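You operate a simulated robot arm through the tools that you are given. There is no shell and no other tool. Be economical: measure what you need, move in short steps, check, and stop when the job is done.

You run a simulated two-armed robot. Do the job below in one go: nothing can be reset, and whatever is moved stays where it is left.

Task
Pick up the orange carton with one hand, pass it to the other hand and put it on the top shelf of the low rack. Count the bandage packs on the top of the grey counter, then put as many of the cone lamps from the top of the grey counter on the top of the long bench. Take the black oil filter from the top of the blue counter and leave it on the shelf of the blue table. The order is free. Set down upright: orange carton, cone lamp, black oil filter.

The check looks at the end state, three seconds after you hand in, the way a careful person would. Anything else that was tipped, shoved, dropped, spilled or broken makes it a failure.

Robot
Two 6-joint arms with two-finger grippers on one trunk, on a base that drives. Base frame: it is fixed to the floor where the robot stands at the start and does not move with it; the origin is under the middle of the robot, x ahead of it, y to its left, z up; the surface under the hand at the start is at about z = 0.86. Lengths are in m, angles in degrees, forces in N, time in s.
The left shoulder is at the start at [0.061, 0.142, 0.9], the right one opposite. With the tool pointing down near the work surface each hand reaches from about 0.3 to 0.72 m from the robot's upright axis, wherever it stands, measured 20 degrees to its own side. Places, roughly: black oil filter [-2.75, 10, 1]; shelf of the blue table [-3.6, 10, 0.4]; top of the long bench [0.5, 4.4, 0.8]; top shelf of the low rack [-1.3, -2.1, 1.3]. Payload 2.45 kg a hand.
The TCP of each hand is the grasp point between the finger pads, 0.026 m short of the fingertips. In the tool frame z runs along the fingers and y along their closing line. The gripper opens to 0.096 m. The gripper's body begins 0.069 m behind the TCP.
Orientation is that of the tool frame in the base frame, as a unit quaternion [w, x, y, z]. With the fingers straight down and closing along the base's y, the tool's x points along the base's -x, its y along +y and its z along -z.

Tools
- The arms move only by the tool drive_tool. It takes "left_rows", "right_rows" or both (then of equal length, played together; a hand with none holds still); each is a list of rows, each an object of numbers (a shift or turn left out is 0, a gripper value left out holds the last): "wx", "wy", "wz": the turn, a rotation vector about the tool's x, y, z in degrees; "x", "y", "z": the shift along the tool's x, y, z in m; "claw": the closure in counts, from 0 (fully open) to 255 (shut). In form: [{"wx": .., "wy": .., "wz": .., "x": .., "y": .., "z": .., "claw": ..}, ...]. A call has 1 to 8 rows; each row is the pose to reach, as a shift and turn from the pose commanded when the call began, along the tool's axes at that moment. Rows are played at 5 a second. More than 0.05 m and 8.6 degrees between two rows, or a gripper value outside its range, and nothing of the call is played. A pose out of reach is approached as far as the arm can. The call stops where the force on the tool passes 40 N (or 10 N more than at its start, if that is more) or the arm is blocked; 0.2 s more then pass. Each finger halts on what it meets, pressing with about 42 N; the grip force reading is that of the motor and also rises with nothing between the fingers. The clock runs only during rows and for 0.2 s after the last one: add rows that repeat a pose to give the fingers time. The reply holds the time, the measured pose of the TCP, the force on the tool along the base axes, the opening and the grip force, in the units named above and with some noise, with the torque about the TCP (base axes, N m) and any sound that the robot's microphone picked up.
- Cameras (640 x 400 px; columns grow to the right, rows downward): "scene" is now at [0.1352, -0.0186, 1.499]; the picture's right is [-0.21, -0.98, 0.00], its down [-0.77, 0.17, -0.61] and it looks along [0.60, -0.13, -0.79] (base axes); focal length 252 px, centre (320, 200). "left" rides on the left gripper at [0.082, -0.003, -0.098] in its tool frame; the picture's right is [0.04, 1.00, 0.00], its down [-0.73, 0.03, -0.68] and it looks along [-0.68, 0.03, 0.73] (tool axes); focal length 256 px, centre (320, 200). "right" rides on the right gripper at [0.081, 0.003, -0.098] in its tool frame; the picture's right is [-0.04, 1.00, 0.00], its down [-0.73, -0.03, -0.68] and it looks along [-0.68, -0.03, 0.73] (tool axes); focal length 256 px, centre (320, 200). There is no depth. A picture from a camera that has moved, and an enlarged one, comes with that camera's place and axes in the base frame and with its lens.
- get_image(camera): a new picture of that camera. It takes no simulated time.
- slide_trunk(by): slides the trunk up (or, below 0, down) by that many m; the arms and the scene camera ride with it, the base frame stays. It gives what a move gives, with no picture.
- steer(legs): drives the robot by 1 to 6 legs, each [ahead, turn to the left] in m and degrees, along the robot's own axes; the way and the turn of a leg run together, so that a leg with both is an arc; at most 1.5 m and 180 degrees a leg. The arms and the cameras ride along, it lands a little off, and it stops where it bumps. It gives what a move gives.
- pan_tilt(pan, tilt): turns the head with the scene camera to pan (to the left, within 86 degrees either way) and tilt (down, from -29 to 69), counted from straight ahead of the robot. It gives what a move gives.
- enlarge(camera, box): a new picture of the part [left, top, right, bottom] of that camera's present view, enlarged. It takes no simulated time.
- hand_in(): hands the job in; it is judged then, once.

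Go step by step. Nothing tells you exact positions but the pictures and the camera data: compare them with the known pose of the tool, close in by small moves and look again before you grip or let go. The budget is 165 turns and 130 pictures, counting those below and the enlarged ones. Unless the task says otherwise, let go and move clear before handing in, and close with one line.

The tools are called as a command line: name --argument value ..., lists and objects as JSON in quotes. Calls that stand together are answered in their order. drive_tool: Moves the arms, as the interface text tells. Its arguments: {"type":"object","properties":{"left_rows":{"type":"array"},"right_rows":{"type":"array"}},"required":[]} The other tools are called the same way: slide_trunk (by) slides the trunk up or down; steer (legs) drives the base; pan_tilt (pan, tilt) turns the head that bears the scene camera; get_image (camera) takes a picture; enlarge (camera, box) takes an enlarged picture of a part of a camera's view; hand_in () hands the job in.

At the start:

```text
clock: 0.0
left_ee_pos: [0.4789, 0.1696, 1.1497]
left_tcp_rot: [0.0, 0.0, 1.0, 0.001]
left_wrist_force: [-0.2, 0.1, 0.6]
left_moment: [-0.02, 0.01, -0.02]
left_opening: 0.0958
left_gripper_force: 0.0
right_ee_pos: [0.4707, -0.1833, 1.1498]
right_tcp_rot: [0.0, -0.001, 1.0, -0.001]
right_wrist_force: [-1.1, -0.5, -0.5]
right_moment: [0.01, 0.0, 0.01]
right_opening: 0.096
right_gripper_force: 0.1
trunk travel left (down, up): [-0.525, 0.065]
robot x, y, heading: [0.0015, 0.0008, 0.0]
head pan, tilt: [-12.2, 52.0]
```

scene: 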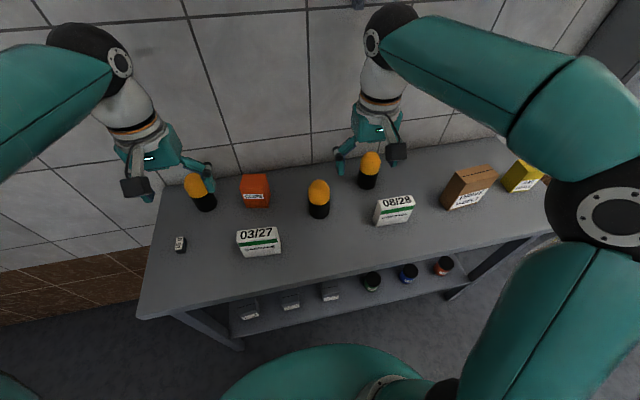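
right: 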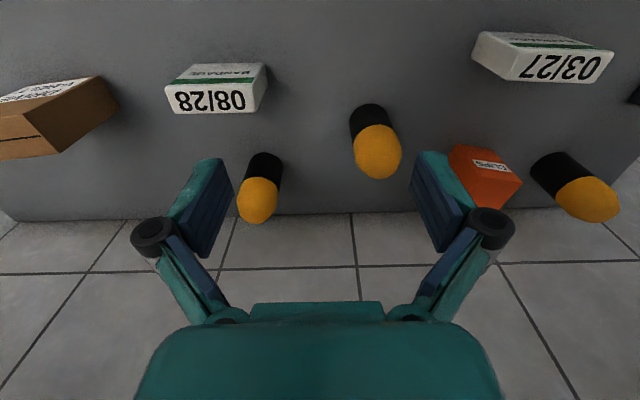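
left: 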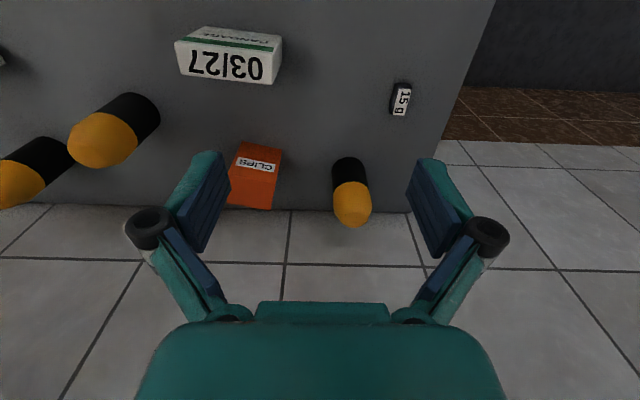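

I see the grey counter ahead with three cone lamps, an orange CLIPS carton, two bandage-looking packs (to be verified), and other boxes. I look closer at the counter first.

enlarge --camera "scene" --box '[150, 130, 350, 270]'

enlarge --camera "scene" --box '[330, 120, 560, 290]'

pan_tilt --pan -45 --tilt 40

get_image --camera "scene"

```text
2.86 times, centred on (250, 200) of scene
camera zoom: at [0.1352, -0.0186, 1.499], right [-0.21, -0.98, 0.0], down [-0.77, 0.17, -0.61], along [0.6, -0.13, -0.79], focal length 722 px, centre (520, 200)
```

zoom: 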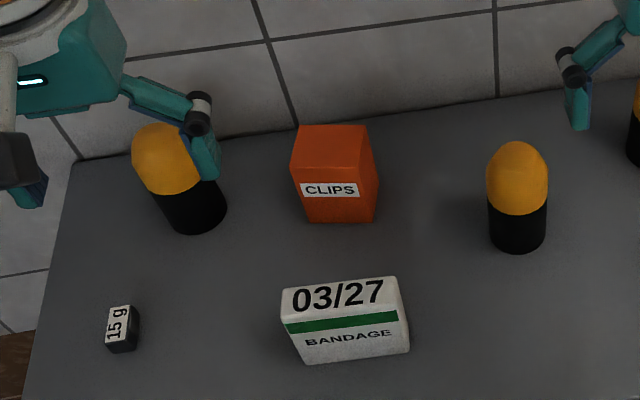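

```text
2.35 times, centred on (445, 205) of scene
camera zoom: at [0.1352, -0.0186, 1.499], right [-0.21, -0.98, 0.0], down [-0.77, 0.17, -0.61], along [0.6, -0.13, -0.79], focal length 594 px, centre (26, 188)
```

zoom: 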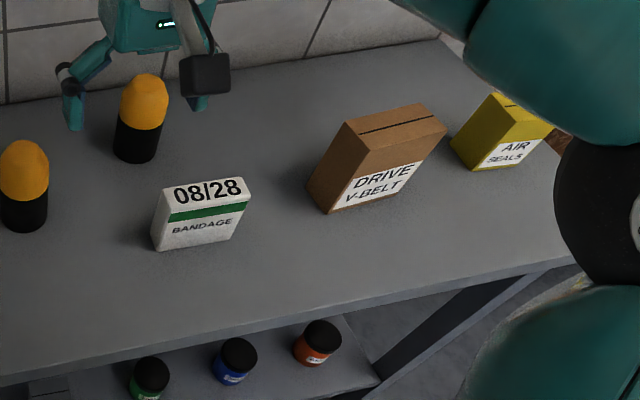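

```text
clock: 1.0
left_ee_pos: [0.4778, 0.1699, 1.1503]
left_tcp_rot: [0.0, -0.001, 1.0, 0.0]
left_wrist_force: [1.0, 0.0, -0.1]
left_moment: [-0.03, -0.02, 0.01]
left_opening: 0.096
left_gripper_force: 0.0
right_ee_pos: [0.4698, -0.1838, 1.1505]
right_tcp_rot: [0.0, 0.0, 1.0, 0.0]
right_wrist_force: [0.6, -0.8, 0.2]
right_moment: [-0.02, 0.0, 0.02]
right_opening: 0.0961
right_gripper_force: 0.0
trunk travel left (down, up): [-0.525, 0.065]
robot x, y, heading: [-0.0015, -0.0044, -0.1]
head pan, tilt: [-45.0, 40.0]
```

```text
124 pictures are left
camera scene: at [0.122, -0.0629, 1.5159], right [-0.71, -0.71, 0.0], down [-0.46, 0.45, -0.77], along [0.54, -0.54, -0.64], focal length 252 px, centre (320, 200)
```

scene: 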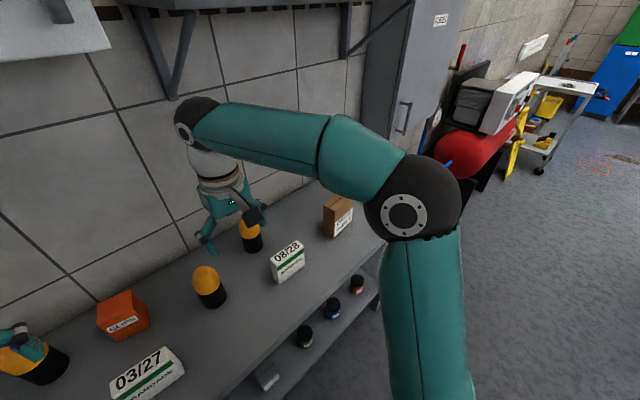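

I count two bandage packs so far (03/27 and 08/28), but I still want to see behind the boxes. The carton is near (0.66, 0.07). I'll rotate the left hand to close along the carton's depth, and the right to point sideways for the later hand-over.

drive_tool --left_rows '[{"wz": 8.5}, {"wz": 17}, {"wz": 25.5}, {"wz": 34}, {"wz": 42.5}, {"wz": 51}, {"wz": 59.5}, {"wz": 68}]' --right_rows '[{"wx": -4.9, "wy": 4.9, "wz": 4.9}, {"wx": -9.8, "wy": 9.8, "wz": 9.8}, {"wx": -14.7, "wy": 14.7, "wz": 14.7}, {"wx": -19.6, "wy": 19.6, "wz": 19.6}, {"wx": -24.5, "wy": 24.5, "wz": 24.5}, {"wx": -29.4, "wy": 29.4, "wz": 29.4}, {"wx": -34.3, "wy": 34.3, "wz": 34.3}, {"wx": -39.2, "wy": 39.2, "wz": 39.2}]'

pan_tilt --pan 0 --tilt 50

get_image --camera "scene"

```text
clock: 2.8
left_ee_pos: [0.4777, 0.1691, 1.1507]
left_tcp_rot: [0.0, 0.56, 0.829, 0.0]
left_wrist_force: [-0.5, 0.6, -0.3]
left_moment: [-0.01, -0.04, -0.04]
left_opening: 0.096
left_gripper_force: 0.2
right_ee_pos: [0.4701, -0.1838, 1.1506]
right_tcp_rot: [-0.325, 0.322, 0.829, 0.322]
right_wrist_force: [1.0, 0.1, 0.0]
right_moment: [0.0, 0.01, -0.01]
right_opening: 0.0962
right_gripper_force: 0.1
trunk travel left (down, up): [-0.525, 0.065]
robot x, y, heading: [0.0006, -0.0023, -0.1]
head pan, tilt: [-45.0, 40.0]
```

```text
clock: 3.9
left_ee_pos: [0.4783, 0.17, 1.1505]
left_tcp_rot: [0.0, 0.558, 0.83, -0.001]
left_wrist_force: [-0.4, -0.1, 0.1]
left_moment: [0.01, -0.01, -0.01]
left_opening: 0.0962
left_gripper_force: 0.0
right_ee_pos: [0.4714, -0.1836, 1.1493]
right_tcp_rot: [-0.323, 0.322, 0.83, 0.322]
right_wrist_force: [0.2, 0.5, 0.7]
right_moment: [-0.01, 0.03, -0.02]
right_opening: 0.0961
right_gripper_force: 0.1
trunk travel left (down, up): [-0.525, 0.065]
robot x, y, heading: [-0.0002, -0.0029, 0.2]
head pan, tilt: [0.0, 50.0]
```

```text
123 pictures are left
camera scene: at [0.1389, -0.003, 1.5018], right [0.0, -1.0, 0.0], down [-0.77, 0.0, -0.64], along [0.64, 0.0, -0.77], focal length 252 px, centre (320, 200)
```

scene: 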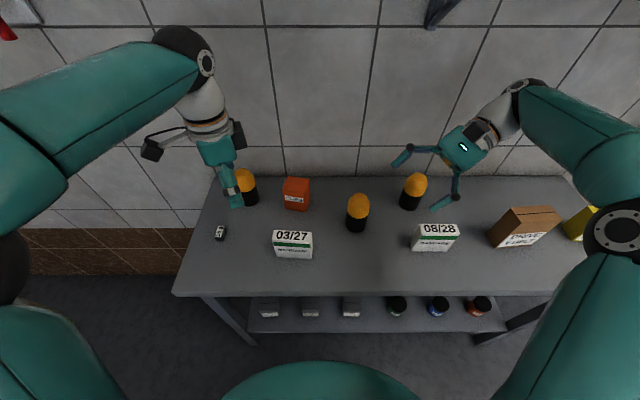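

Rotations go smoothly. I finish them and move the left hand over the carton, staying high.

drive_tool --left_rows '[{"wz": 8.5}, {"wz": 17}, {"wz": 25.5}, {"wz": 34}, {"wz": 34}, {"wz": 34}, {"wz": 34}]' --right_rows '[{"wx": -4.9, "wy": 4.9, "wz": 4.9}, {"wx": -9.8, "wy": 9.8, "wz": 9.8}, {"wx": -14.7, "wy": 14.7, "wz": 14.7}, {"wx": -19.6, "wy": 19.6, "wz": 19.6}, {"wx": -24.5, "wy": 24.5, "wz": 24.5}, {"wx": -29.4, "wy": 29.4, "wz": 29.4}, {"wx": -30, "wy": 30, "wz": 30}]'

get_image --camera "left"

get_image --camera "right"

```text
clock: 5.5
left_ee_pos: [0.4781, 0.1702, 1.1504]
left_tcp_rot: [0.0, 0.777, 0.63, 0.001]
left_wrist_force: [0.5, -1.0, -0.2]
left_moment: [-0.01, -0.02, 0.0]
left_opening: 0.096
left_gripper_force: 0.0
right_ee_pos: [0.4712, -0.184, 1.1504]
right_tcp_rot: [-0.499, 0.501, 0.501, 0.499]
right_wrist_force: [-0.7, 0.4, -0.5]
right_moment: [0.01, -0.01, -0.02]
right_opening: 0.0957
right_gripper_force: 0.0
trunk travel left (down, up): [-0.525, 0.065]
robot x, y, heading: [0.0005, 0.0007, 0.1]
head pan, tilt: [0.0, 50.0]
```

```text
122 pictures are left
camera left: at [0.4915, 0.2503, 1.2481], right [0.99, -0.17, 0.0], down [-0.12, -0.72, 0.68], along [-0.11, -0.67, -0.73], focal length 256 px, centre (320, 200)
```

left: 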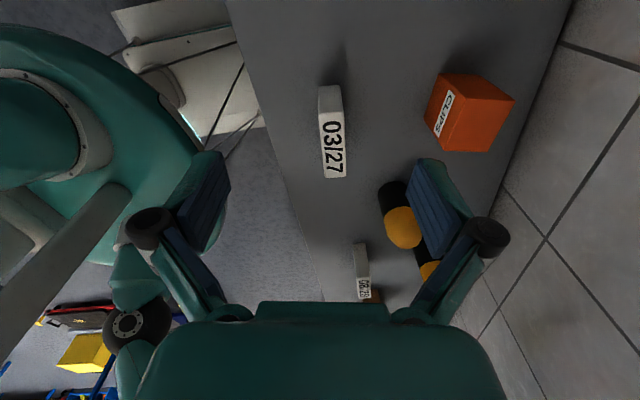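

```text
121 pictures are left
camera right: at [0.475, -0.2832, 1.2316], right [1.0, 0.0, -0.04], down [-0.03, -0.68, -0.73], along [-0.03, 0.73, -0.68], focal length 256 px, centre (320, 200)
```

right: 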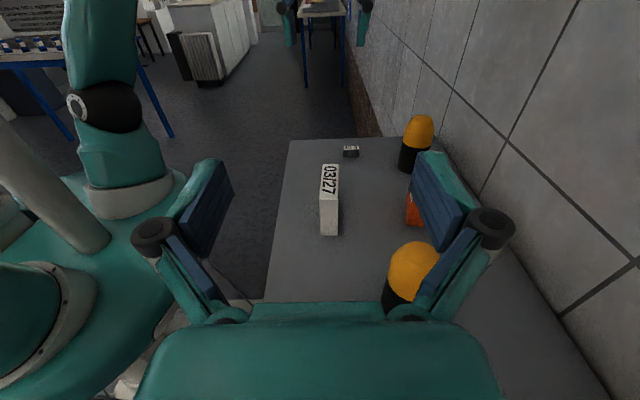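

The left hand is aligned; I take an enlarged view of the carton to fix its pose.

enlarge --camera "left" --box '[390, 50, 550, 170]'

enlarge --camera "scene" --box '[220, 150, 380, 250]'

```text
3.33 times, centred on (470, 110) of left
camera zoom: at [0.4915, 0.2503, 1.2481], right [0.99, -0.17, 0.0], down [-0.12, -0.72, 0.68], along [-0.11, -0.67, -0.73], focal length 853 px, centre (-180, 500)
```

zoom: 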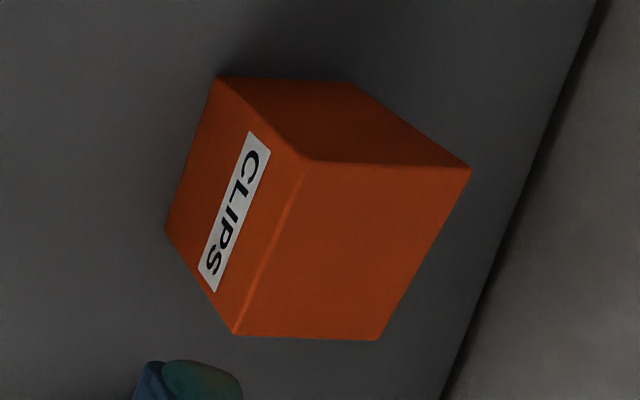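

```text
4.00 times, centred on (300, 200) of scene
camera zoom: at [0.139, -0.0028, 1.5017], right [0.0, -1.0, 0.0], down [-0.77, 0.0, -0.64], along [0.64, 0.0, -0.77], focal length 1010 px, centre (400, 200)
```

zoom: 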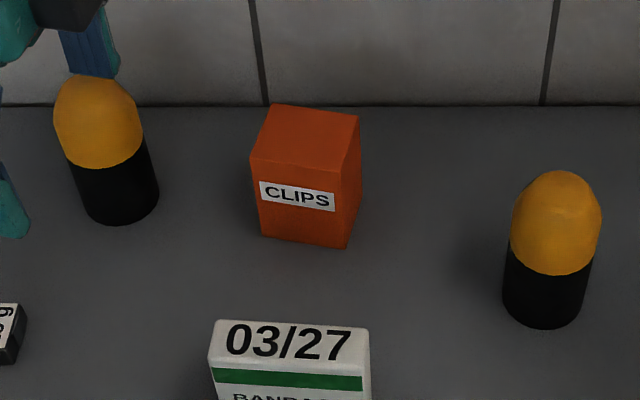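

Carton centre is about (0.662, 0.066), 0.058×0.070×0.09, yaw −12°. I move above it.

drive_tool --left_rows '[{"x": -0.013, "y": 0.04, "z": 0.018}, {"x": -0.026, "y": 0.08, "z": 0.036}, {"x": -0.038, "y": 0.12, "z": 0.054}, {"x": -0.051, "y": 0.16, "z": 0.072}, {"x": -0.0635, "y": 0.202, "z": 0.09}, {"x": -0.0635, "y": 0.202, "z": 0.09}, {"x": -0.0635, "y": 0.202, "z": 0.13}]'

get_image --camera "left"

get_image --camera "scene"

```text
clock: 7.1
left_ee_pos: [0.6413, 0.0644, 1.0144]
left_tcp_rot: [0.0, 0.776, 0.631, 0.0]
left_wrist_force: [0.1, -0.2, -0.3]
left_moment: [0.0, -0.01, 0.0]
left_opening: 0.096
left_gripper_force: 0.0
left hand out of reach, approached as far as the arm can: row 5, 6, 7
right_ee_pos: [0.4709, -0.1835, 1.1496]
right_tcp_rot: [-0.5, 0.5, 0.502, 0.498]
right_wrist_force: [0.6, -0.1, 0.4]
right_moment: [-0.01, -0.02, 0.01]
right_opening: 0.0961
right_gripper_force: 0.0
trunk travel left (down, up): [-0.525, 0.065]
robot x, y, heading: [-0.0017, 0.0013, 0.3]
head pan, tilt: [0.0, 50.0]
```

```text
118 pictures are left
camera left: at [0.6549, 0.1458, 1.1119], right [0.99, -0.17, 0.0], down [-0.12, -0.72, 0.68], along [-0.11, -0.67, -0.73], focal length 256 px, centre (320, 200)
```

left: 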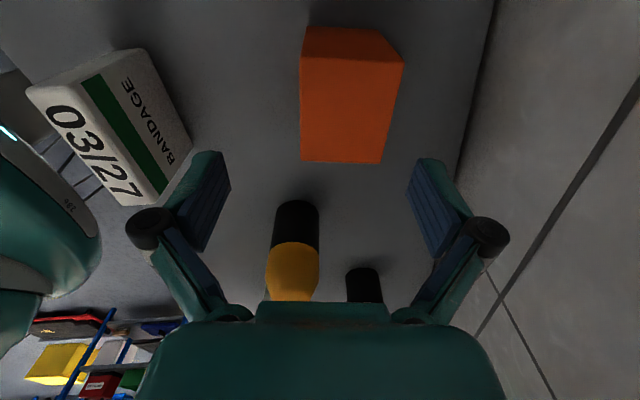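

```text
117 pictures are left
camera scene: at [0.1399, -0.0026, 1.5016], right [0.0, -1.0, 0.0], down [-0.77, 0.0, -0.64], along [0.64, 0.0, -0.77], focal length 252 px, centre (320, 200)
```

scene: 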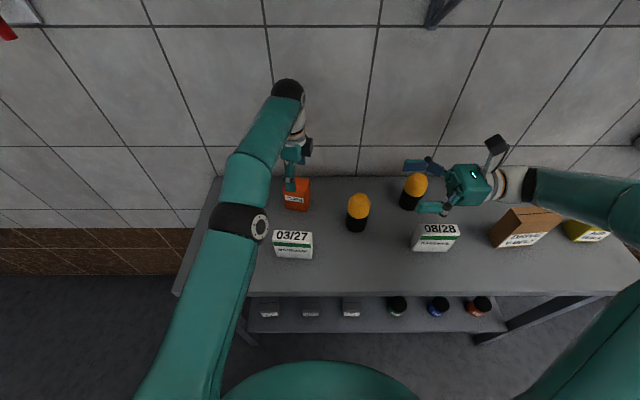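

The left hand is about 2 cm short at this distance; there seems to be room to roll 0.05 m ahead.

steer --legs '[[0.05, 0]]'

get_image --camera "left"

```text
clock: 8.0
left_ee_pos: [0.6951, 0.0646, 1.0126]
left_tcp_rot: [-0.001, 0.776, 0.63, -0.001]
left_wrist_force: [0.5, 0.3, -0.2]
left_moment: [0.0, 0.04, 0.01]
left_opening: 0.0962
left_gripper_force: 0.0
right_ee_pos: [0.5236, -0.1855, 1.1484]
right_tcp_rot: [0.501, -0.5, -0.5, -0.499]
right_wrist_force: [0.8, -0.1, -0.8]
right_moment: [0.06, 0.0, 0.11]
right_opening: 0.0961
right_gripper_force: 0.1
trunk travel left (down, up): [-0.525, 0.065]
robot x, y, heading: [0.0526, -0.0003, -0.4]
head pan, tilt: [0.0, 50.0]
```

```text
116 pictures are left
camera left: at [0.7071, 0.1452, 1.1106], right [0.99, -0.17, 0.0], down [-0.12, -0.72, 0.68], along [-0.12, -0.67, -0.73], focal length 256 px, centre (320, 200)
```

left: 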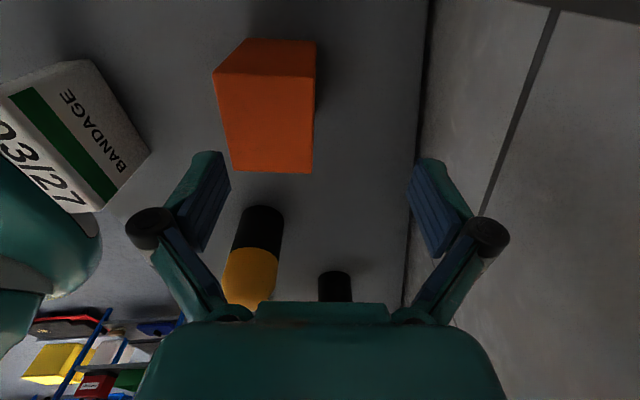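

Now past the carton a little; I shift back by about 3 cm and check the resulting pose.

drive_tool --left_rows '[{"x": -0.005, "y": -0.032}, {"x": -0.005, "y": -0.032}]'

get_image --camera "left"

```text
clock: 8.6
left_ee_pos: [0.6593, 0.0658, 1.0153]
left_tcp_rot: [0.0, 0.777, 0.63, -0.001]
left_wrist_force: [0.1, 0.4, 0.2]
left_moment: [0.0, -0.01, -0.02]
left_opening: 0.096
left_gripper_force: 0.1
right_ee_pos: [0.5232, -0.1842, 1.1506]
right_tcp_rot: [-0.501, 0.5, 0.501, 0.498]
right_wrist_force: [0.3, -0.1, 0.1]
right_moment: [-0.03, 0.02, 0.05]
right_opening: 0.096
right_gripper_force: 0.0
trunk travel left (down, up): [-0.525, 0.065]
robot x, y, heading: [0.0525, -0.0031, 0.1]
head pan, tilt: [0.0, 50.0]
```

```text
115 pictures are left
camera left: at [0.6728, 0.147, 1.1126], right [0.99, -0.17, 0.0], down [-0.12, -0.72, 0.68], along [-0.11, -0.67, -0.73], focal length 256 px, centre (320, 200)
```

left: 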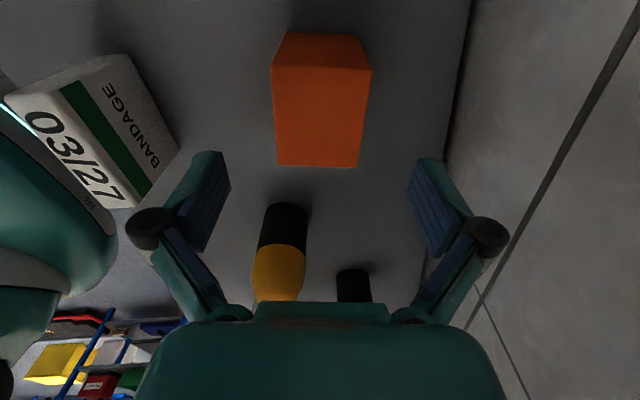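

Centred over the carton; descend to grasp height (z≈0.93) and close.

drive_tool --left_rows '[{"y": 0.002, "z": 0.04}, {"y": 0.002, "z": 0.07}, {"y": 0.002, "z": 0.083}, {"y": 0.002, "z": 0.083, "claw": 255}, {"y": 0.002, "z": 0.083, "claw": 255}, {"y": 0.002, "z": 0.083, "claw": 255}, {"y": 0.002, "z": 0.083, "claw": 255}]'

get_image --camera "left"

```text
clock: 10.2
left_ee_pos: [0.6607, 0.0667, 0.9309]
left_tcp_rot: [0.0, 0.777, 0.629, 0.0]
left_wrist_force: [0.1, -0.6, 0.3]
left_moment: [0.0, 0.0, 0.01]
left_opening: 0.059
left_gripper_force: 41.9
right_ee_pos: [0.5216, -0.1838, 1.1509]
right_tcp_rot: [-0.501, 0.499, 0.502, 0.498]
right_wrist_force: [0.4, 0.2, -1.0]
right_moment: [0.01, 0.0, 0.01]
right_opening: 0.0961
right_gripper_force: 0.2
trunk travel left (down, up): [-0.525, 0.065]
robot x, y, heading: [0.0504, -0.0028, 0.1]
head pan, tilt: [0.0, 50.0]
```

```text
114 pictures are left
camera left: at [0.6739, 0.1472, 1.0298], right [0.99, -0.17, 0.0], down [-0.12, -0.72, 0.68], along [-0.11, -0.67, -0.73], focal length 256 px, centre (320, 200)
```

left: 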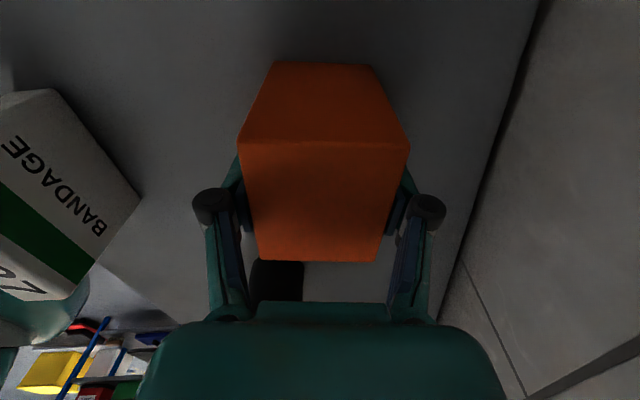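

The carton is gripped (0.059 m). Lift straight up and bring it in front of the robot, squaring its yaw.

drive_tool --left_rows '[{"z": -0.05}, {"z": -0.1}, {"z": -0.15}, {"z": -0.19, "x": -0.01, "y": -0.025}, {"z": -0.22, "x": -0.02, "y": -0.06}, {"z": -0.24, "x": -0.03, "y": -0.095, "wz": -4}, {"z": -0.24, "x": -0.04, "y": -0.12, "wz": -8}, {"z": -0.24, "x": -0.0486, "y": -0.133, "wz": -12}]'

get_image --camera "right"

get_image --camera "scene"

```text
clock: 12.0
left_ee_pos: [0.5199, 0.0453, 1.1725]
left_tcp_rot: [0.001, 0.706, 0.708, -0.001]
left_wrist_force: [0.9, -0.6, -0.7]
left_moment: [-0.03, 0.0, 0.01]
left_opening: 0.0592
left_gripper_force: 42.4
right_ee_pos: [0.5206, -0.1834, 1.1513]
right_tcp_rot: [-0.5, 0.5, 0.501, 0.499]
right_wrist_force: [-0.1, 0.0, -0.2]
right_moment: [-0.01, 0.02, -0.02]
right_opening: 0.0959
right_gripper_force: 0.1
trunk travel left (down, up): [-0.525, 0.065]
robot x, y, heading: [0.0531, -0.0005, -0.2]
head pan, tilt: [0.0, 50.0]
```

```text
113 pictures are left
camera right: at [0.5247, -0.2833, 1.2321], right [1.0, 0.0, -0.04], down [-0.03, -0.68, -0.73], along [-0.03, 0.73, -0.68], focal length 256 px, centre (320, 200)
```

right: 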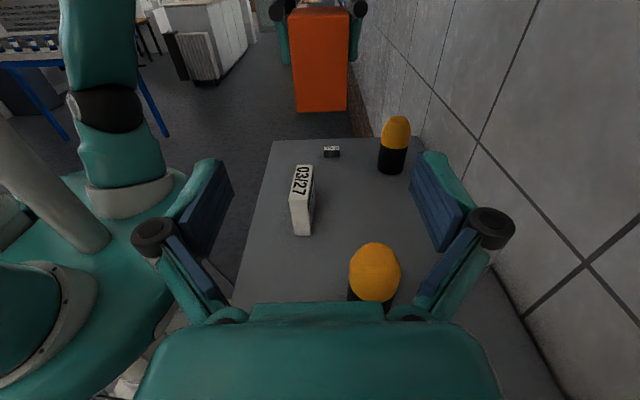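

```text
112 pictures are left
camera scene: at [0.1887, -0.0029, 1.5018], right [0.0, -1.0, 0.0], down [-0.77, 0.0, -0.64], along [0.64, 0.0, -0.77], focal length 252 px, centre (320, 200)
```

scene: 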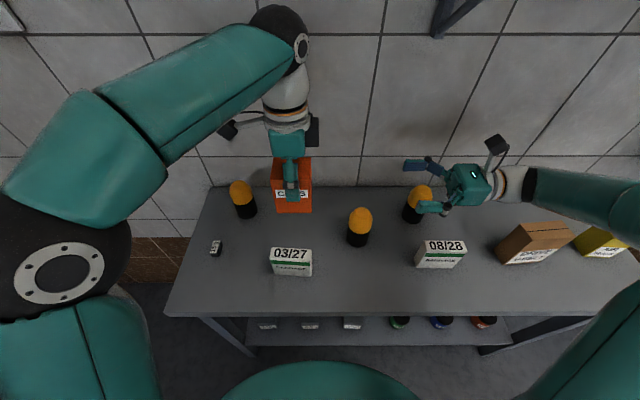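

The left hand holds the carton at (0.52, 0.045), bottom ≈1.10. Bring the right hand sideways underneath the left fingertips, gripping the lower part.

drive_tool --right_rows '[{"x": -0.0265, "y": -0.001, "z": 0.03}, {"x": -0.0265, "y": -0.001, "z": 0.075}, {"x": -0.0265, "y": -0.001, "z": 0.12}, {"x": -0.0265, "y": -0.001, "z": 0.15}]'

get_image --camera "right"

enlarge --camera "scene" --box '[230, 110, 430, 235]'

```text
clock: 13.0
left_ee_pos: [0.5202, 0.0473, 1.172]
left_tcp_rot: [0.0, 0.707, 0.708, 0.0]
left_wrist_force: [0.9, -0.2, -0.5]
left_moment: [-0.04, 0.01, 0.01]
left_opening: 0.0588
left_gripper_force: 41.7
right_ee_pos: [0.5181, -0.0347, 1.1238]
right_tcp_rot: [-0.5, 0.5, 0.5, 0.5]
right_wrist_force: [-0.2, -0.3, -1.2]
right_moment: [0.02, -0.03, -0.01]
right_opening: 0.0958
right_gripper_force: 0.1
trunk travel left (down, up): [-0.525, 0.065]
robot x, y, heading: [0.0522, -0.0019, 0.2]
head pan, tilt: [0.0, 50.0]
```

```text
111 pictures are left
camera right: at [0.5225, -0.1333, 1.2053], right [1.0, 0.0, -0.04], down [-0.03, -0.68, -0.73], along [-0.03, 0.73, -0.68], focal length 256 px, centre (320, 200)
```

right: 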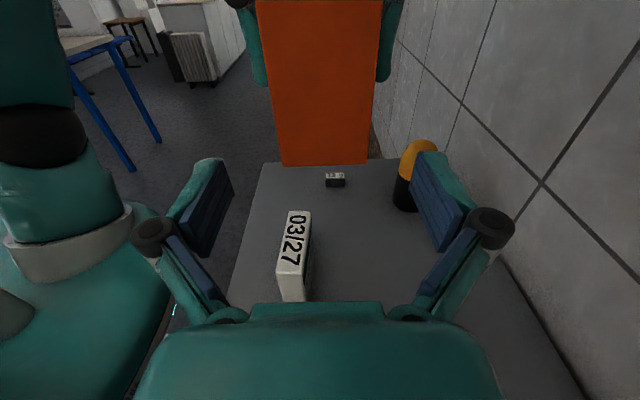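

```text
3.20 times, centred on (330, 172) of scene
camera zoom: at [0.1891, -0.0023, 1.5018], right [0.0, -1.0, 0.0], down [-0.77, 0.0, -0.64], along [0.64, 0.0, -0.77], focal length 808 px, centre (288, 288)
```

zoom: 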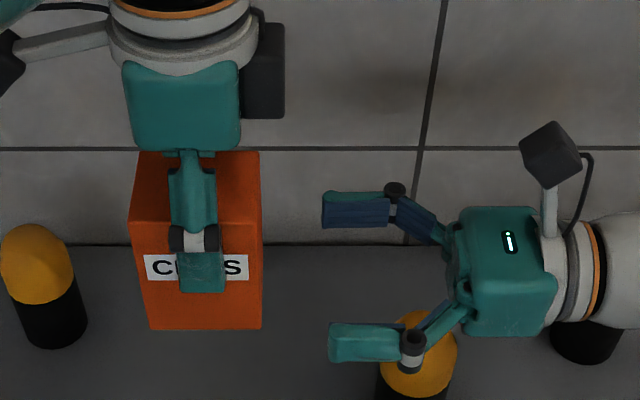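

Alignment is good and heights are clear. Advance 7 cm and close the right gripper.

drive_tool --right_rows '[{"z": 0.035, "y": 0.002}, {"z": 0.07, "y": 0.002}, {"z": 0.07, "y": 0.002}, {"z": 0.07, "y": 0.002, "claw": 255}, {"z": 0.07, "y": 0.002, "claw": 255}, {"z": 0.07, "y": 0.002, "claw": 255}, {"z": 0.07, "y": 0.002, "claw": 255}]'

enlarge --camera "scene" --box '[230, 110, 430, 235]'

```text
clock: 14.6
left_ee_pos: [0.5204, 0.0469, 1.1716]
left_tcp_rot: [0.0, 0.706, 0.708, -0.001]
left_wrist_force: [-4.1, 1.2, -0.3]
left_moment: [0.07, 0.16, 0.12]
left_opening: 0.0592
left_gripper_force: 41.8
right_ee_pos: [0.519, 0.035, 1.1242]
right_tcp_rot: [-0.5, 0.5, 0.501, 0.499]
right_wrist_force: [4.7, -0.1, 0.7]
right_moment: [-0.06, 0.1, -0.17]
right_opening: 0.059
right_gripper_force: 41.9
trunk travel left (down, up): [-0.525, 0.065]
robot x, y, heading: [0.0469, -0.0021, 0.2]
head pan, tilt: [0.0, 50.0]
```

```text
3.20 times, centred on (330, 172) of scene
camera zoom: at [0.1893, -0.0029, 1.5017], right [0.0, -1.0, 0.0], down [-0.77, 0.0, -0.64], along [0.64, 0.0, -0.77], focal length 808 px, centre (288, 288)
```

zoom: 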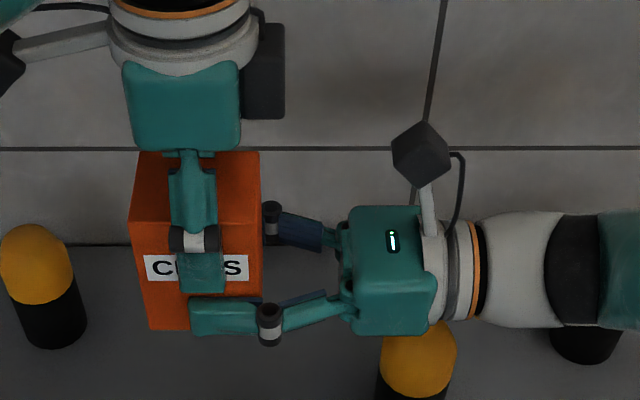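

Both hands hold it; open the left and lift it clear.

drive_tool --left_rows '[{"claw": 0}, {"claw": 0}, {"claw": 0}, {"z": -0.03}, {"z": -0.07}, {"z": -0.11}, {"z": -0.14}]'

get_image --camera "scene"

get_image --camera "right"

```text
clock: 16.1
left_ee_pos: [0.4997, 0.0569, 1.2066]
left_tcp_rot: [-0.094, 0.717, 0.691, -0.017]
left_wrist_force: [0.8, 1.2, 0.9]
left_moment: [-0.12, 0.03, 0.04]
left_opening: 0.0962
left_gripper_force: 0.1
left hand out of reach, approached as far as the arm can: row 6, 7
right_ee_pos: [0.5155, 0.0387, 1.1262]
right_tcp_rot: [-0.5, 0.496, 0.506, 0.497]
right_wrist_force: [-1.1, -0.3, -0.6]
right_moment: [0.02, 0.0, -0.07]
right_opening: 0.059
right_gripper_force: 42.5
trunk travel left (down, up): [-0.525, 0.065]
robot x, y, heading: [0.0512, -0.0016, 0.0]
head pan, tilt: [0.0, 50.0]
stopped in row 7 (left hand): the arm was blocked; the commanded pose is now the measured one
```

```text
108 pictures are left
camera scene: at [0.1857, 0.0021, 1.5036], right [0.0, -1.0, 0.0], down [-0.77, 0.0, -0.64], along [0.64, 0.0, -0.77], focal length 252 px, centre (320, 200)
```

scene: 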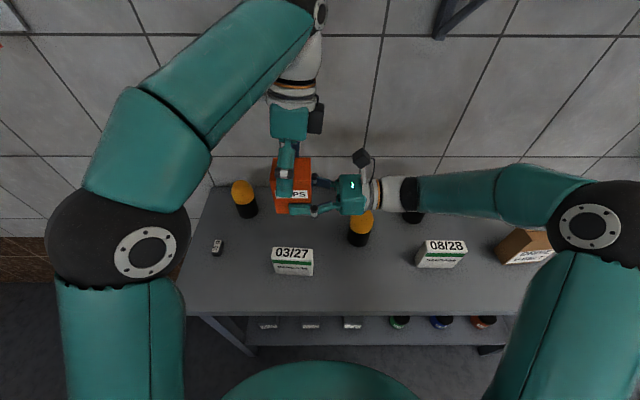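

```text
107 pictures are left
camera right: at [0.5195, -0.0597, 1.2079], right [1.0, 0.01, -0.03], down [-0.02, -0.68, -0.73], along [-0.03, 0.73, -0.68], focal length 256 px, centre (320, 200)
```

right: 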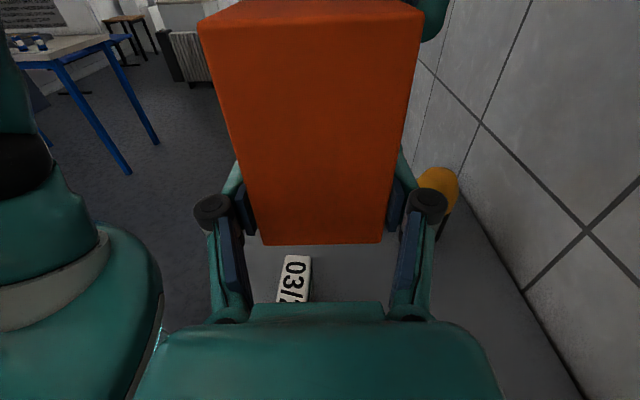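

The left arm hit its upper reach limit, so instead I lower the right hand out from between the left fingers.

drive_tool --right_rows '[{"x": -0.02}, {"x": -0.04}, {"x": -0.06}, {"x": -0.06}]'

get_image --camera "right"

enlarge --camera "scene" --box '[210, 90, 410, 235]'

```text
clock: 17.1
left_ee_pos: [0.5003, 0.0544, 1.2063]
left_tcp_rot: [-0.093, 0.718, 0.689, -0.016]
left_wrist_force: [0.3, -0.6, 0.6]
left_moment: [-0.01, -0.02, 0.01]
left_opening: 0.096
left_gripper_force: 0.0
right_ee_pos: [0.5176, 0.0398, 1.0637]
right_tcp_rot: [-0.501, 0.497, 0.506, 0.497]
right_wrist_force: [-0.3, 0.3, -0.7]
right_moment: [-0.02, 0.03, 0.05]
right_opening: 0.0591
right_gripper_force: 42.5
trunk travel left (down, up): [-0.525, 0.065]
robot x, y, heading: [0.0504, -0.0011, 0.3]
head pan, tilt: [0.0, 50.0]
```

```text
106 pictures are left
camera right: at [0.5227, -0.0592, 1.1448], right [1.0, 0.01, -0.04], down [-0.02, -0.68, -0.73], along [-0.03, 0.73, -0.68], focal length 256 px, centre (320, 200)
```

right: 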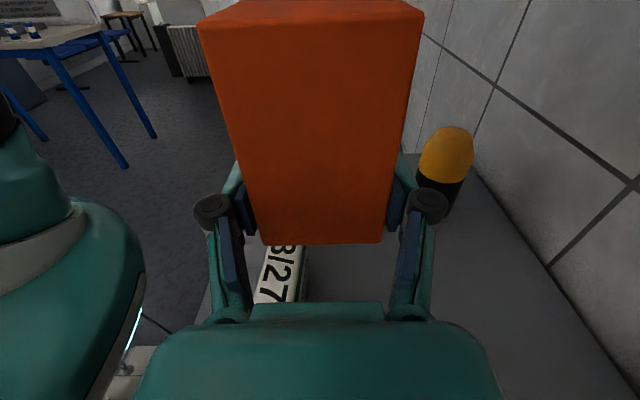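

```text
2.76 times, centred on (310, 162) of scene
camera zoom: at [0.1886, 0.003, 1.5016], right [0.0, -1.0, 0.0], down [-0.77, 0.0, -0.64], along [0.64, 0.0, -0.77], focal length 697 px, centre (348, 303)
```

zoom: 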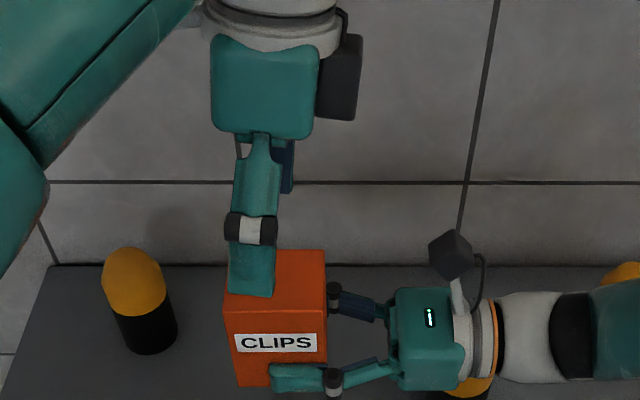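

The carton is cleanly in the right hand. I move it off to the right and up, then look for the rack.

drive_tool --right_rows '[{"z": -0.04}, {"z": -0.08}, {"z": -0.12}, {"z": -0.16}, {"z": -0.18, "x": 0.03}, {"z": -0.18, "x": 0.07}, {"z": -0.18, "x": 0.1}]'

pan_tilt --pan -86 --tilt 20

get_image --camera "scene"

pan_tilt --pan 86 --tilt 20

get_image --camera "scene"

```text
clock: 18.6
left_ee_pos: [0.5006, 0.0553, 1.2073]
left_tcp_rot: [-0.093, 0.719, 0.688, -0.017]
left_wrist_force: [0.2, -0.1, -0.3]
left_moment: [0.02, 0.03, 0.0]
left_opening: 0.0961
left_gripper_force: 0.0
right_ee_pos: [0.5212, -0.1386, 1.1655]
right_tcp_rot: [-0.501, 0.497, 0.505, 0.497]
right_wrist_force: [-0.1, 0.7, -0.6]
right_moment: [0.0, 0.03, 0.01]
right_opening: 0.0591
right_gripper_force: 42.0
trunk travel left (down, up): [-0.525, 0.065]
robot x, y, heading: [0.0483, -0.0033, -0.1]
head pan, tilt: [0.0, 50.0]
```

```text
clock: 20.2
left_ee_pos: [0.5023, 0.0546, 1.206]
left_tcp_rot: [-0.093, 0.719, 0.689, -0.016]
left_wrist_force: [-0.3, -0.7, 0.2]
left_moment: [0.0, 0.01, 0.03]
left_opening: 0.0961
left_gripper_force: 0.0
right_ee_pos: [0.5211, -0.1378, 1.1649]
right_tcp_rot: [-0.5, 0.498, 0.505, 0.497]
right_wrist_force: [-0.1, 0.1, -1.3]
right_moment: [0.04, 0.01, 0.02]
right_opening: 0.0591
right_gripper_force: 42.2
trunk travel left (down, up): [-0.525, 0.065]
robot x, y, heading: [0.0495, -0.0027, -0.1]
head pan, tilt: [-85.9, 20.0]
```

```text
104 pictures are left
camera scene: at [0.1187, -0.0902, 1.5475], right [-1.0, -0.07, 0.0], down [-0.03, 0.34, -0.94], along [0.07, -0.94, -0.34], focal length 252 px, centre (320, 200)
```

scene: 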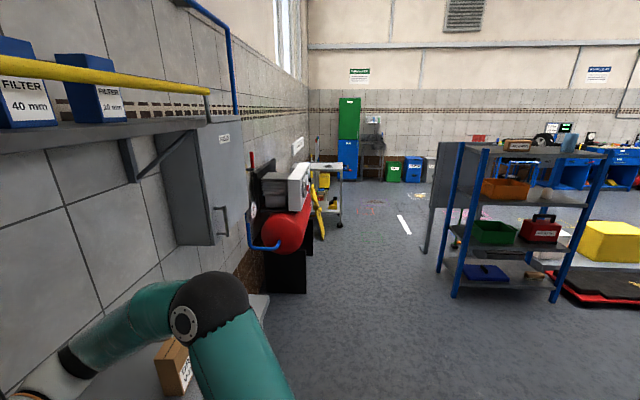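

```text
clock: 22.9
left_ee_pos: [0.5001, 0.0546, 1.2075]
left_tcp_rot: [-0.092, 0.719, 0.688, -0.016]
left_wrist_force: [0.2, -0.3, -0.3]
left_moment: [0.01, -0.03, 0.02]
left_opening: 0.0958
left_gripper_force: 0.1
right_ee_pos: [0.5217, -0.1383, 1.1648]
right_tcp_rot: [-0.501, 0.497, 0.504, 0.497]
right_wrist_force: [0.0, 0.3, 0.1]
right_moment: [-0.02, 0.02, 0.04]
right_opening: 0.0594
right_gripper_force: 41.8
trunk travel left (down, up): [-0.525, 0.065]
robot x, y, heading: [0.0492, -0.0035, -0.2]
head pan, tilt: [85.9, 20.0]
```

```text
103 pictures are left
camera scene: at [0.1188, 0.0952, 1.5468], right [1.0, -0.07, 0.0], down [-0.03, -0.34, -0.94], along [0.07, 0.94, -0.35], focal length 252 px, centre (320, 200)
```

scene: 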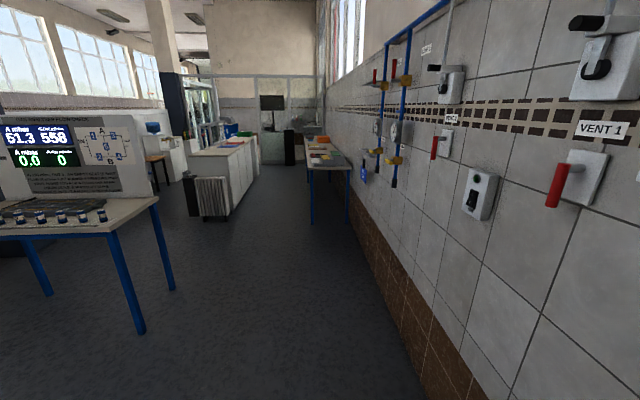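

The blue rack is to the right-rear, near (−1.3, −2.1). I enlarge it for the layout of its top shelf.

pan_tilt --pan -86 --tilt 10

enlarge --camera "scene" --box '[400, 120, 640, 300]'

```text
clock: 25.4
left_ee_pos: [0.501, 0.0541, 1.2067]
left_tcp_rot: [-0.093, 0.719, 0.688, -0.016]
left_wrist_force: [-0.1, 0.2, -0.4]
left_moment: [-0.03, 0.02, 0.0]
left_opening: 0.0959
left_gripper_force: 0.0
right_ee_pos: [0.5225, -0.1387, 1.1646]
right_tcp_rot: [-0.501, 0.497, 0.505, 0.497]
right_wrist_force: [-0.6, 0.3, -1.3]
right_moment: [0.0, -0.03, 0.02]
right_opening: 0.0592
right_gripper_force: 41.8
trunk travel left (down, up): [-0.525, 0.065]
robot x, y, heading: [0.0519, -0.0011, 0.0]
head pan, tilt: [-85.9, 10.0]
```

```text
2.22 times, centred on (520, 210) of scene
camera zoom: at [0.1192, -0.0906, 1.5637], right [-1.0, -0.07, 0.0], down [-0.01, 0.17, -0.99], along [0.07, -0.98, -0.17], focal length 561 px, centre (-124, 178)
```

zoom: 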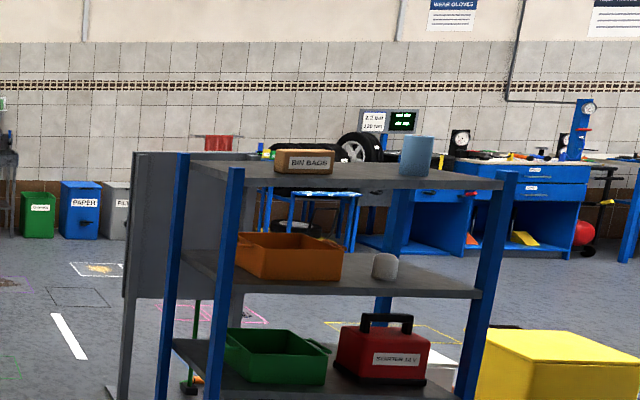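

I see the rack's top shelf with BIN BAGS and a cup on it; front edge about y≈−1.75, x from −0.83 to −1.5. I back off half a metre and turn right to face it.

steer --legs '[[-0.5, 0], [0, -90]]'

pan_tilt --pan -50 --tilt 25

get_image --camera "scene"

```text
clock: 31.6
left_ee_pos: [-0.2436, -0.4091, 1.2076]
left_tcp_rot: [-0.074, 0.984, 0.16, 0.037]
left_wrist_force: [0.1, -0.5, -0.3]
left_moment: [0.07, -0.03, -0.01]
left_opening: 0.0963
left_gripper_force: 0.0
right_ee_pos: [-0.4165, -0.4985, 1.1651]
right_tcp_rot: [-0.129, 0.694, 0.132, 0.696]
right_wrist_force: [-0.1, -0.7, -2.0]
right_moment: [0.01, -0.03, 0.02]
right_opening: 0.0592
right_gripper_force: 42.5
trunk travel left (down, up): [-0.525, 0.065]
robot x, y, heading: [-0.4006, 0.016, -71.6]
head pan, tilt: [-85.9, 10.0]
stopped in leg 2: the robot was blocked; the commanded pose is now the measured one
```

```text
clock: 32.6
left_ee_pos: [-0.2399, -0.4069, 1.209]
left_tcp_rot: [-0.074, 0.984, 0.159, 0.036]
left_wrist_force: [-0.4, 0.5, 0.4]
left_moment: [-0.02, -0.01, -0.01]
left_opening: 0.096
left_gripper_force: 0.1
right_ee_pos: [-0.4126, -0.4976, 1.167]
right_tcp_rot: [-0.129, 0.695, 0.134, 0.695]
right_wrist_force: [-0.2, 0.0, -0.2]
right_moment: [-0.02, 0.04, 0.01]
right_opening: 0.0589
right_gripper_force: 42.7
trunk travel left (down, up): [-0.525, 0.065]
robot x, y, heading: [-0.4026, 0.0169, -71.5]
head pan, tilt: [-50.0, 25.0]
```

```text
101 pictures are left
camera scene: at [-0.4275, -0.1235, 1.5393], right [-0.85, 0.52, 0.0], down [0.22, 0.36, -0.91], along [-0.47, -0.77, -0.42], focal length 252 px, centre (320, 200)
```

scene: 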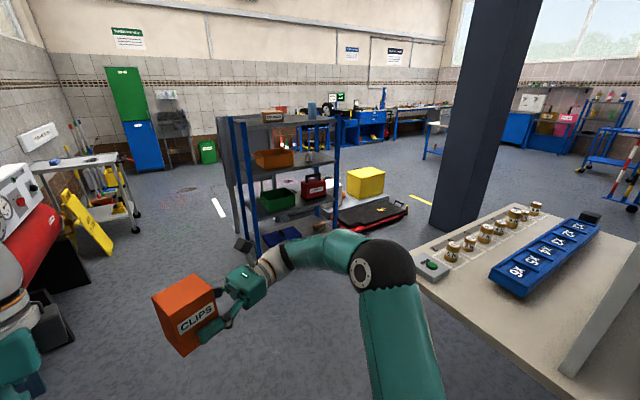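

The turn was blocked at −71.6°. I look to the left and behind to find out what's in the way.

pan_tilt --pan 50 --tilt 45

get_image --camera "scene"

get_image --camera "left"

pan_tilt --pan -10 --tilt 69

get_image --camera "scene"

```text
clock: 34.4
left_ee_pos: [-0.2379, -0.4071, 1.2088]
left_tcp_rot: [-0.073, 0.984, 0.159, 0.036]
left_wrist_force: [-0.9, 0.0, -0.2]
left_moment: [-0.02, 0.0, -0.05]
left_opening: 0.096
left_gripper_force: 0.0
right_ee_pos: [-0.4133, -0.4978, 1.1662]
right_tcp_rot: [-0.128, 0.695, 0.133, 0.695]
right_wrist_force: [1.3, 0.0, -0.5]
right_moment: [-0.06, -0.03, 0.01]
right_opening: 0.0593
right_gripper_force: 42.3
trunk travel left (down, up): [-0.525, 0.065]
robot x, y, heading: [-0.4022, 0.0156, -71.5]
head pan, tilt: [50.0, 45.0]
```

```text
100 pictures are left
camera scene: at [-0.304, -0.0745, 1.5087], right [-0.36, -0.93, 0.0], down [-0.66, 0.26, -0.71], along [0.66, -0.26, -0.71], focal length 252 px, centre (320, 200)
```

scene: 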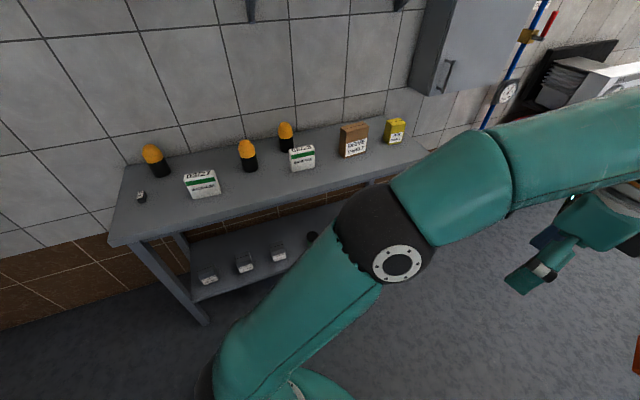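

```text
99 pictures are left
camera left: at [-0.1678, -0.3948, 1.3134], right [0.36, -0.93, -0.13], down [-0.72, -0.36, 0.6], along [-0.6, -0.12, -0.79], focal length 256 px, centre (320, 200)
```

left: 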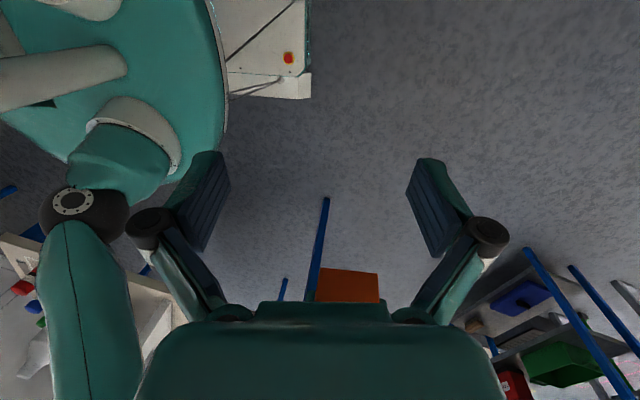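

```text
clock: 35.7
left_ee_pos: [-0.239, -0.4087, 1.2079]
left_tcp_rot: [-0.073, 0.984, 0.159, 0.036]
left_wrist_force: [0.3, -0.7, 0.1]
left_moment: [-0.04, 0.0, 0.02]
left_opening: 0.0962
left_gripper_force: 0.1
right_ee_pos: [-0.4132, -0.4977, 1.1663]
right_tcp_rot: [-0.129, 0.695, 0.133, 0.695]
right_wrist_force: [0.4, 0.4, -1.4]
right_moment: [0.04, 0.02, 0.01]
right_opening: 0.0592
right_gripper_force: 41.3
trunk travel left (down, up): [-0.525, 0.065]
robot x, y, heading: [-0.3992, 0.0099, -71.1]
head pan, tilt: [-10.0, 68.8]
```

```text
98 pictures are left
camera scene: at [-0.3712, -0.1002, 1.4798], right [-0.99, -0.15, 0.0], down [-0.14, 0.92, -0.36], along [0.05, -0.36, -0.93], focal length 252 px, centre (320, 200)
```

scene: 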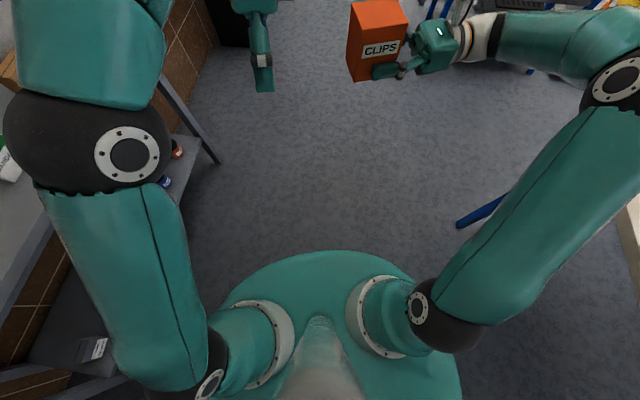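

Nothing obvious yet; I look to the far right/rear.

pan_tilt --pan -86 --tilt 50

get_image --camera "scene"

pan_tilt --pan 86 --tilt 50

get_image --camera "scene"

```text
clock: 37.2
left_ee_pos: [-0.2402, -0.409, 1.2081]
left_tcp_rot: [-0.073, 0.984, 0.159, 0.036]
left_wrist_force: [-0.3, -0.4, 0.1]
left_moment: [-0.01, 0.02, -0.01]
left_opening: 0.096
left_gripper_force: 0.0
right_ee_pos: [-0.4131, -0.4977, 1.1666]
right_tcp_rot: [-0.128, 0.695, 0.134, 0.695]
right_wrist_force: [0.6, -0.6, -0.7]
right_moment: [-0.04, 0.03, -0.01]
right_opening: 0.0591
right_gripper_force: 41.4
trunk travel left (down, up): [-0.525, 0.065]
robot x, y, heading: [-0.3993, 0.0133, -71.3]
head pan, tilt: [-85.9, 50.0]
```

```text
97 pictures are left
camera scene: at [-0.4507, -0.0747, 1.5018], right [-0.39, 0.92, 0.0], down [0.71, 0.3, -0.64], along [-0.59, -0.25, -0.77], focal length 252 px, centre (320, 200)
```

scene: 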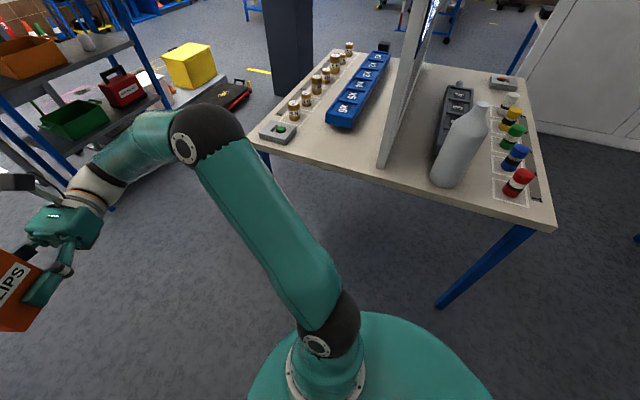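

```text
clock: 39.8
left_ee_pos: [-0.239, -0.4075, 1.2082]
left_tcp_rot: [-0.073, 0.984, 0.159, 0.035]
left_wrist_force: [-0.3, -0.6, -0.3]
left_moment: [-0.01, 0.03, -0.04]
left_opening: 0.0956
left_gripper_force: 0.1
right_ee_pos: [-0.4124, -0.4973, 1.1655]
right_tcp_rot: [-0.128, 0.695, 0.134, 0.695]
right_wrist_force: [0.0, -0.2, -0.8]
right_moment: [-0.02, 0.01, 0.02]
right_opening: 0.0592
right_gripper_force: 42.0
trunk travel left (down, up): [-0.525, 0.065]
robot x, y, heading: [-0.3979, 0.0125, -71.2]
head pan, tilt: [85.9, 50.0]
```

```text
96 pictures are left
camera scene: at [-0.3052, -0.0255, 1.5018], right [0.25, -0.97, 0.0], down [-0.74, -0.19, -0.64], along [0.62, 0.16, -0.77], focal length 252 px, centre (320, 200)
```

scene: 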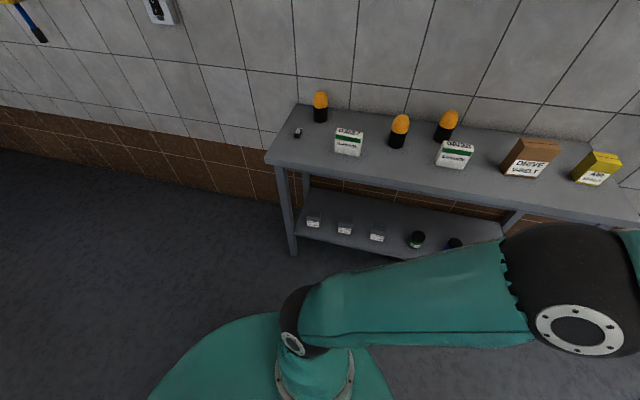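

I see no contact anywhere; I retry a small turn and compare.

steer --legs '[[0.05, -6]]'

```text
clock: 40.7
left_ee_pos: [-0.2702, -0.4721, 1.2078]
left_tcp_rot: [-0.071, 0.991, 0.109, 0.04]
left_wrist_force: [0.1, 0.0, -0.1]
left_moment: [0.02, -0.04, -0.03]
left_opening: 0.096
left_gripper_force: 0.1
right_ee_pos: [-0.4528, -0.5444, 1.1644]
right_tcp_rot: [-0.094, 0.7, 0.098, 0.701]
right_wrist_force: [-0.2, -1.1, -1.0]
right_moment: [0.02, 0.04, 0.0]
right_opening: 0.0591
right_gripper_force: 42.0
trunk travel left (down, up): [-0.525, 0.065]
robot x, y, heading: [-0.3791, -0.0289, -77.6]
head pan, tilt: [85.9, 50.0]
```

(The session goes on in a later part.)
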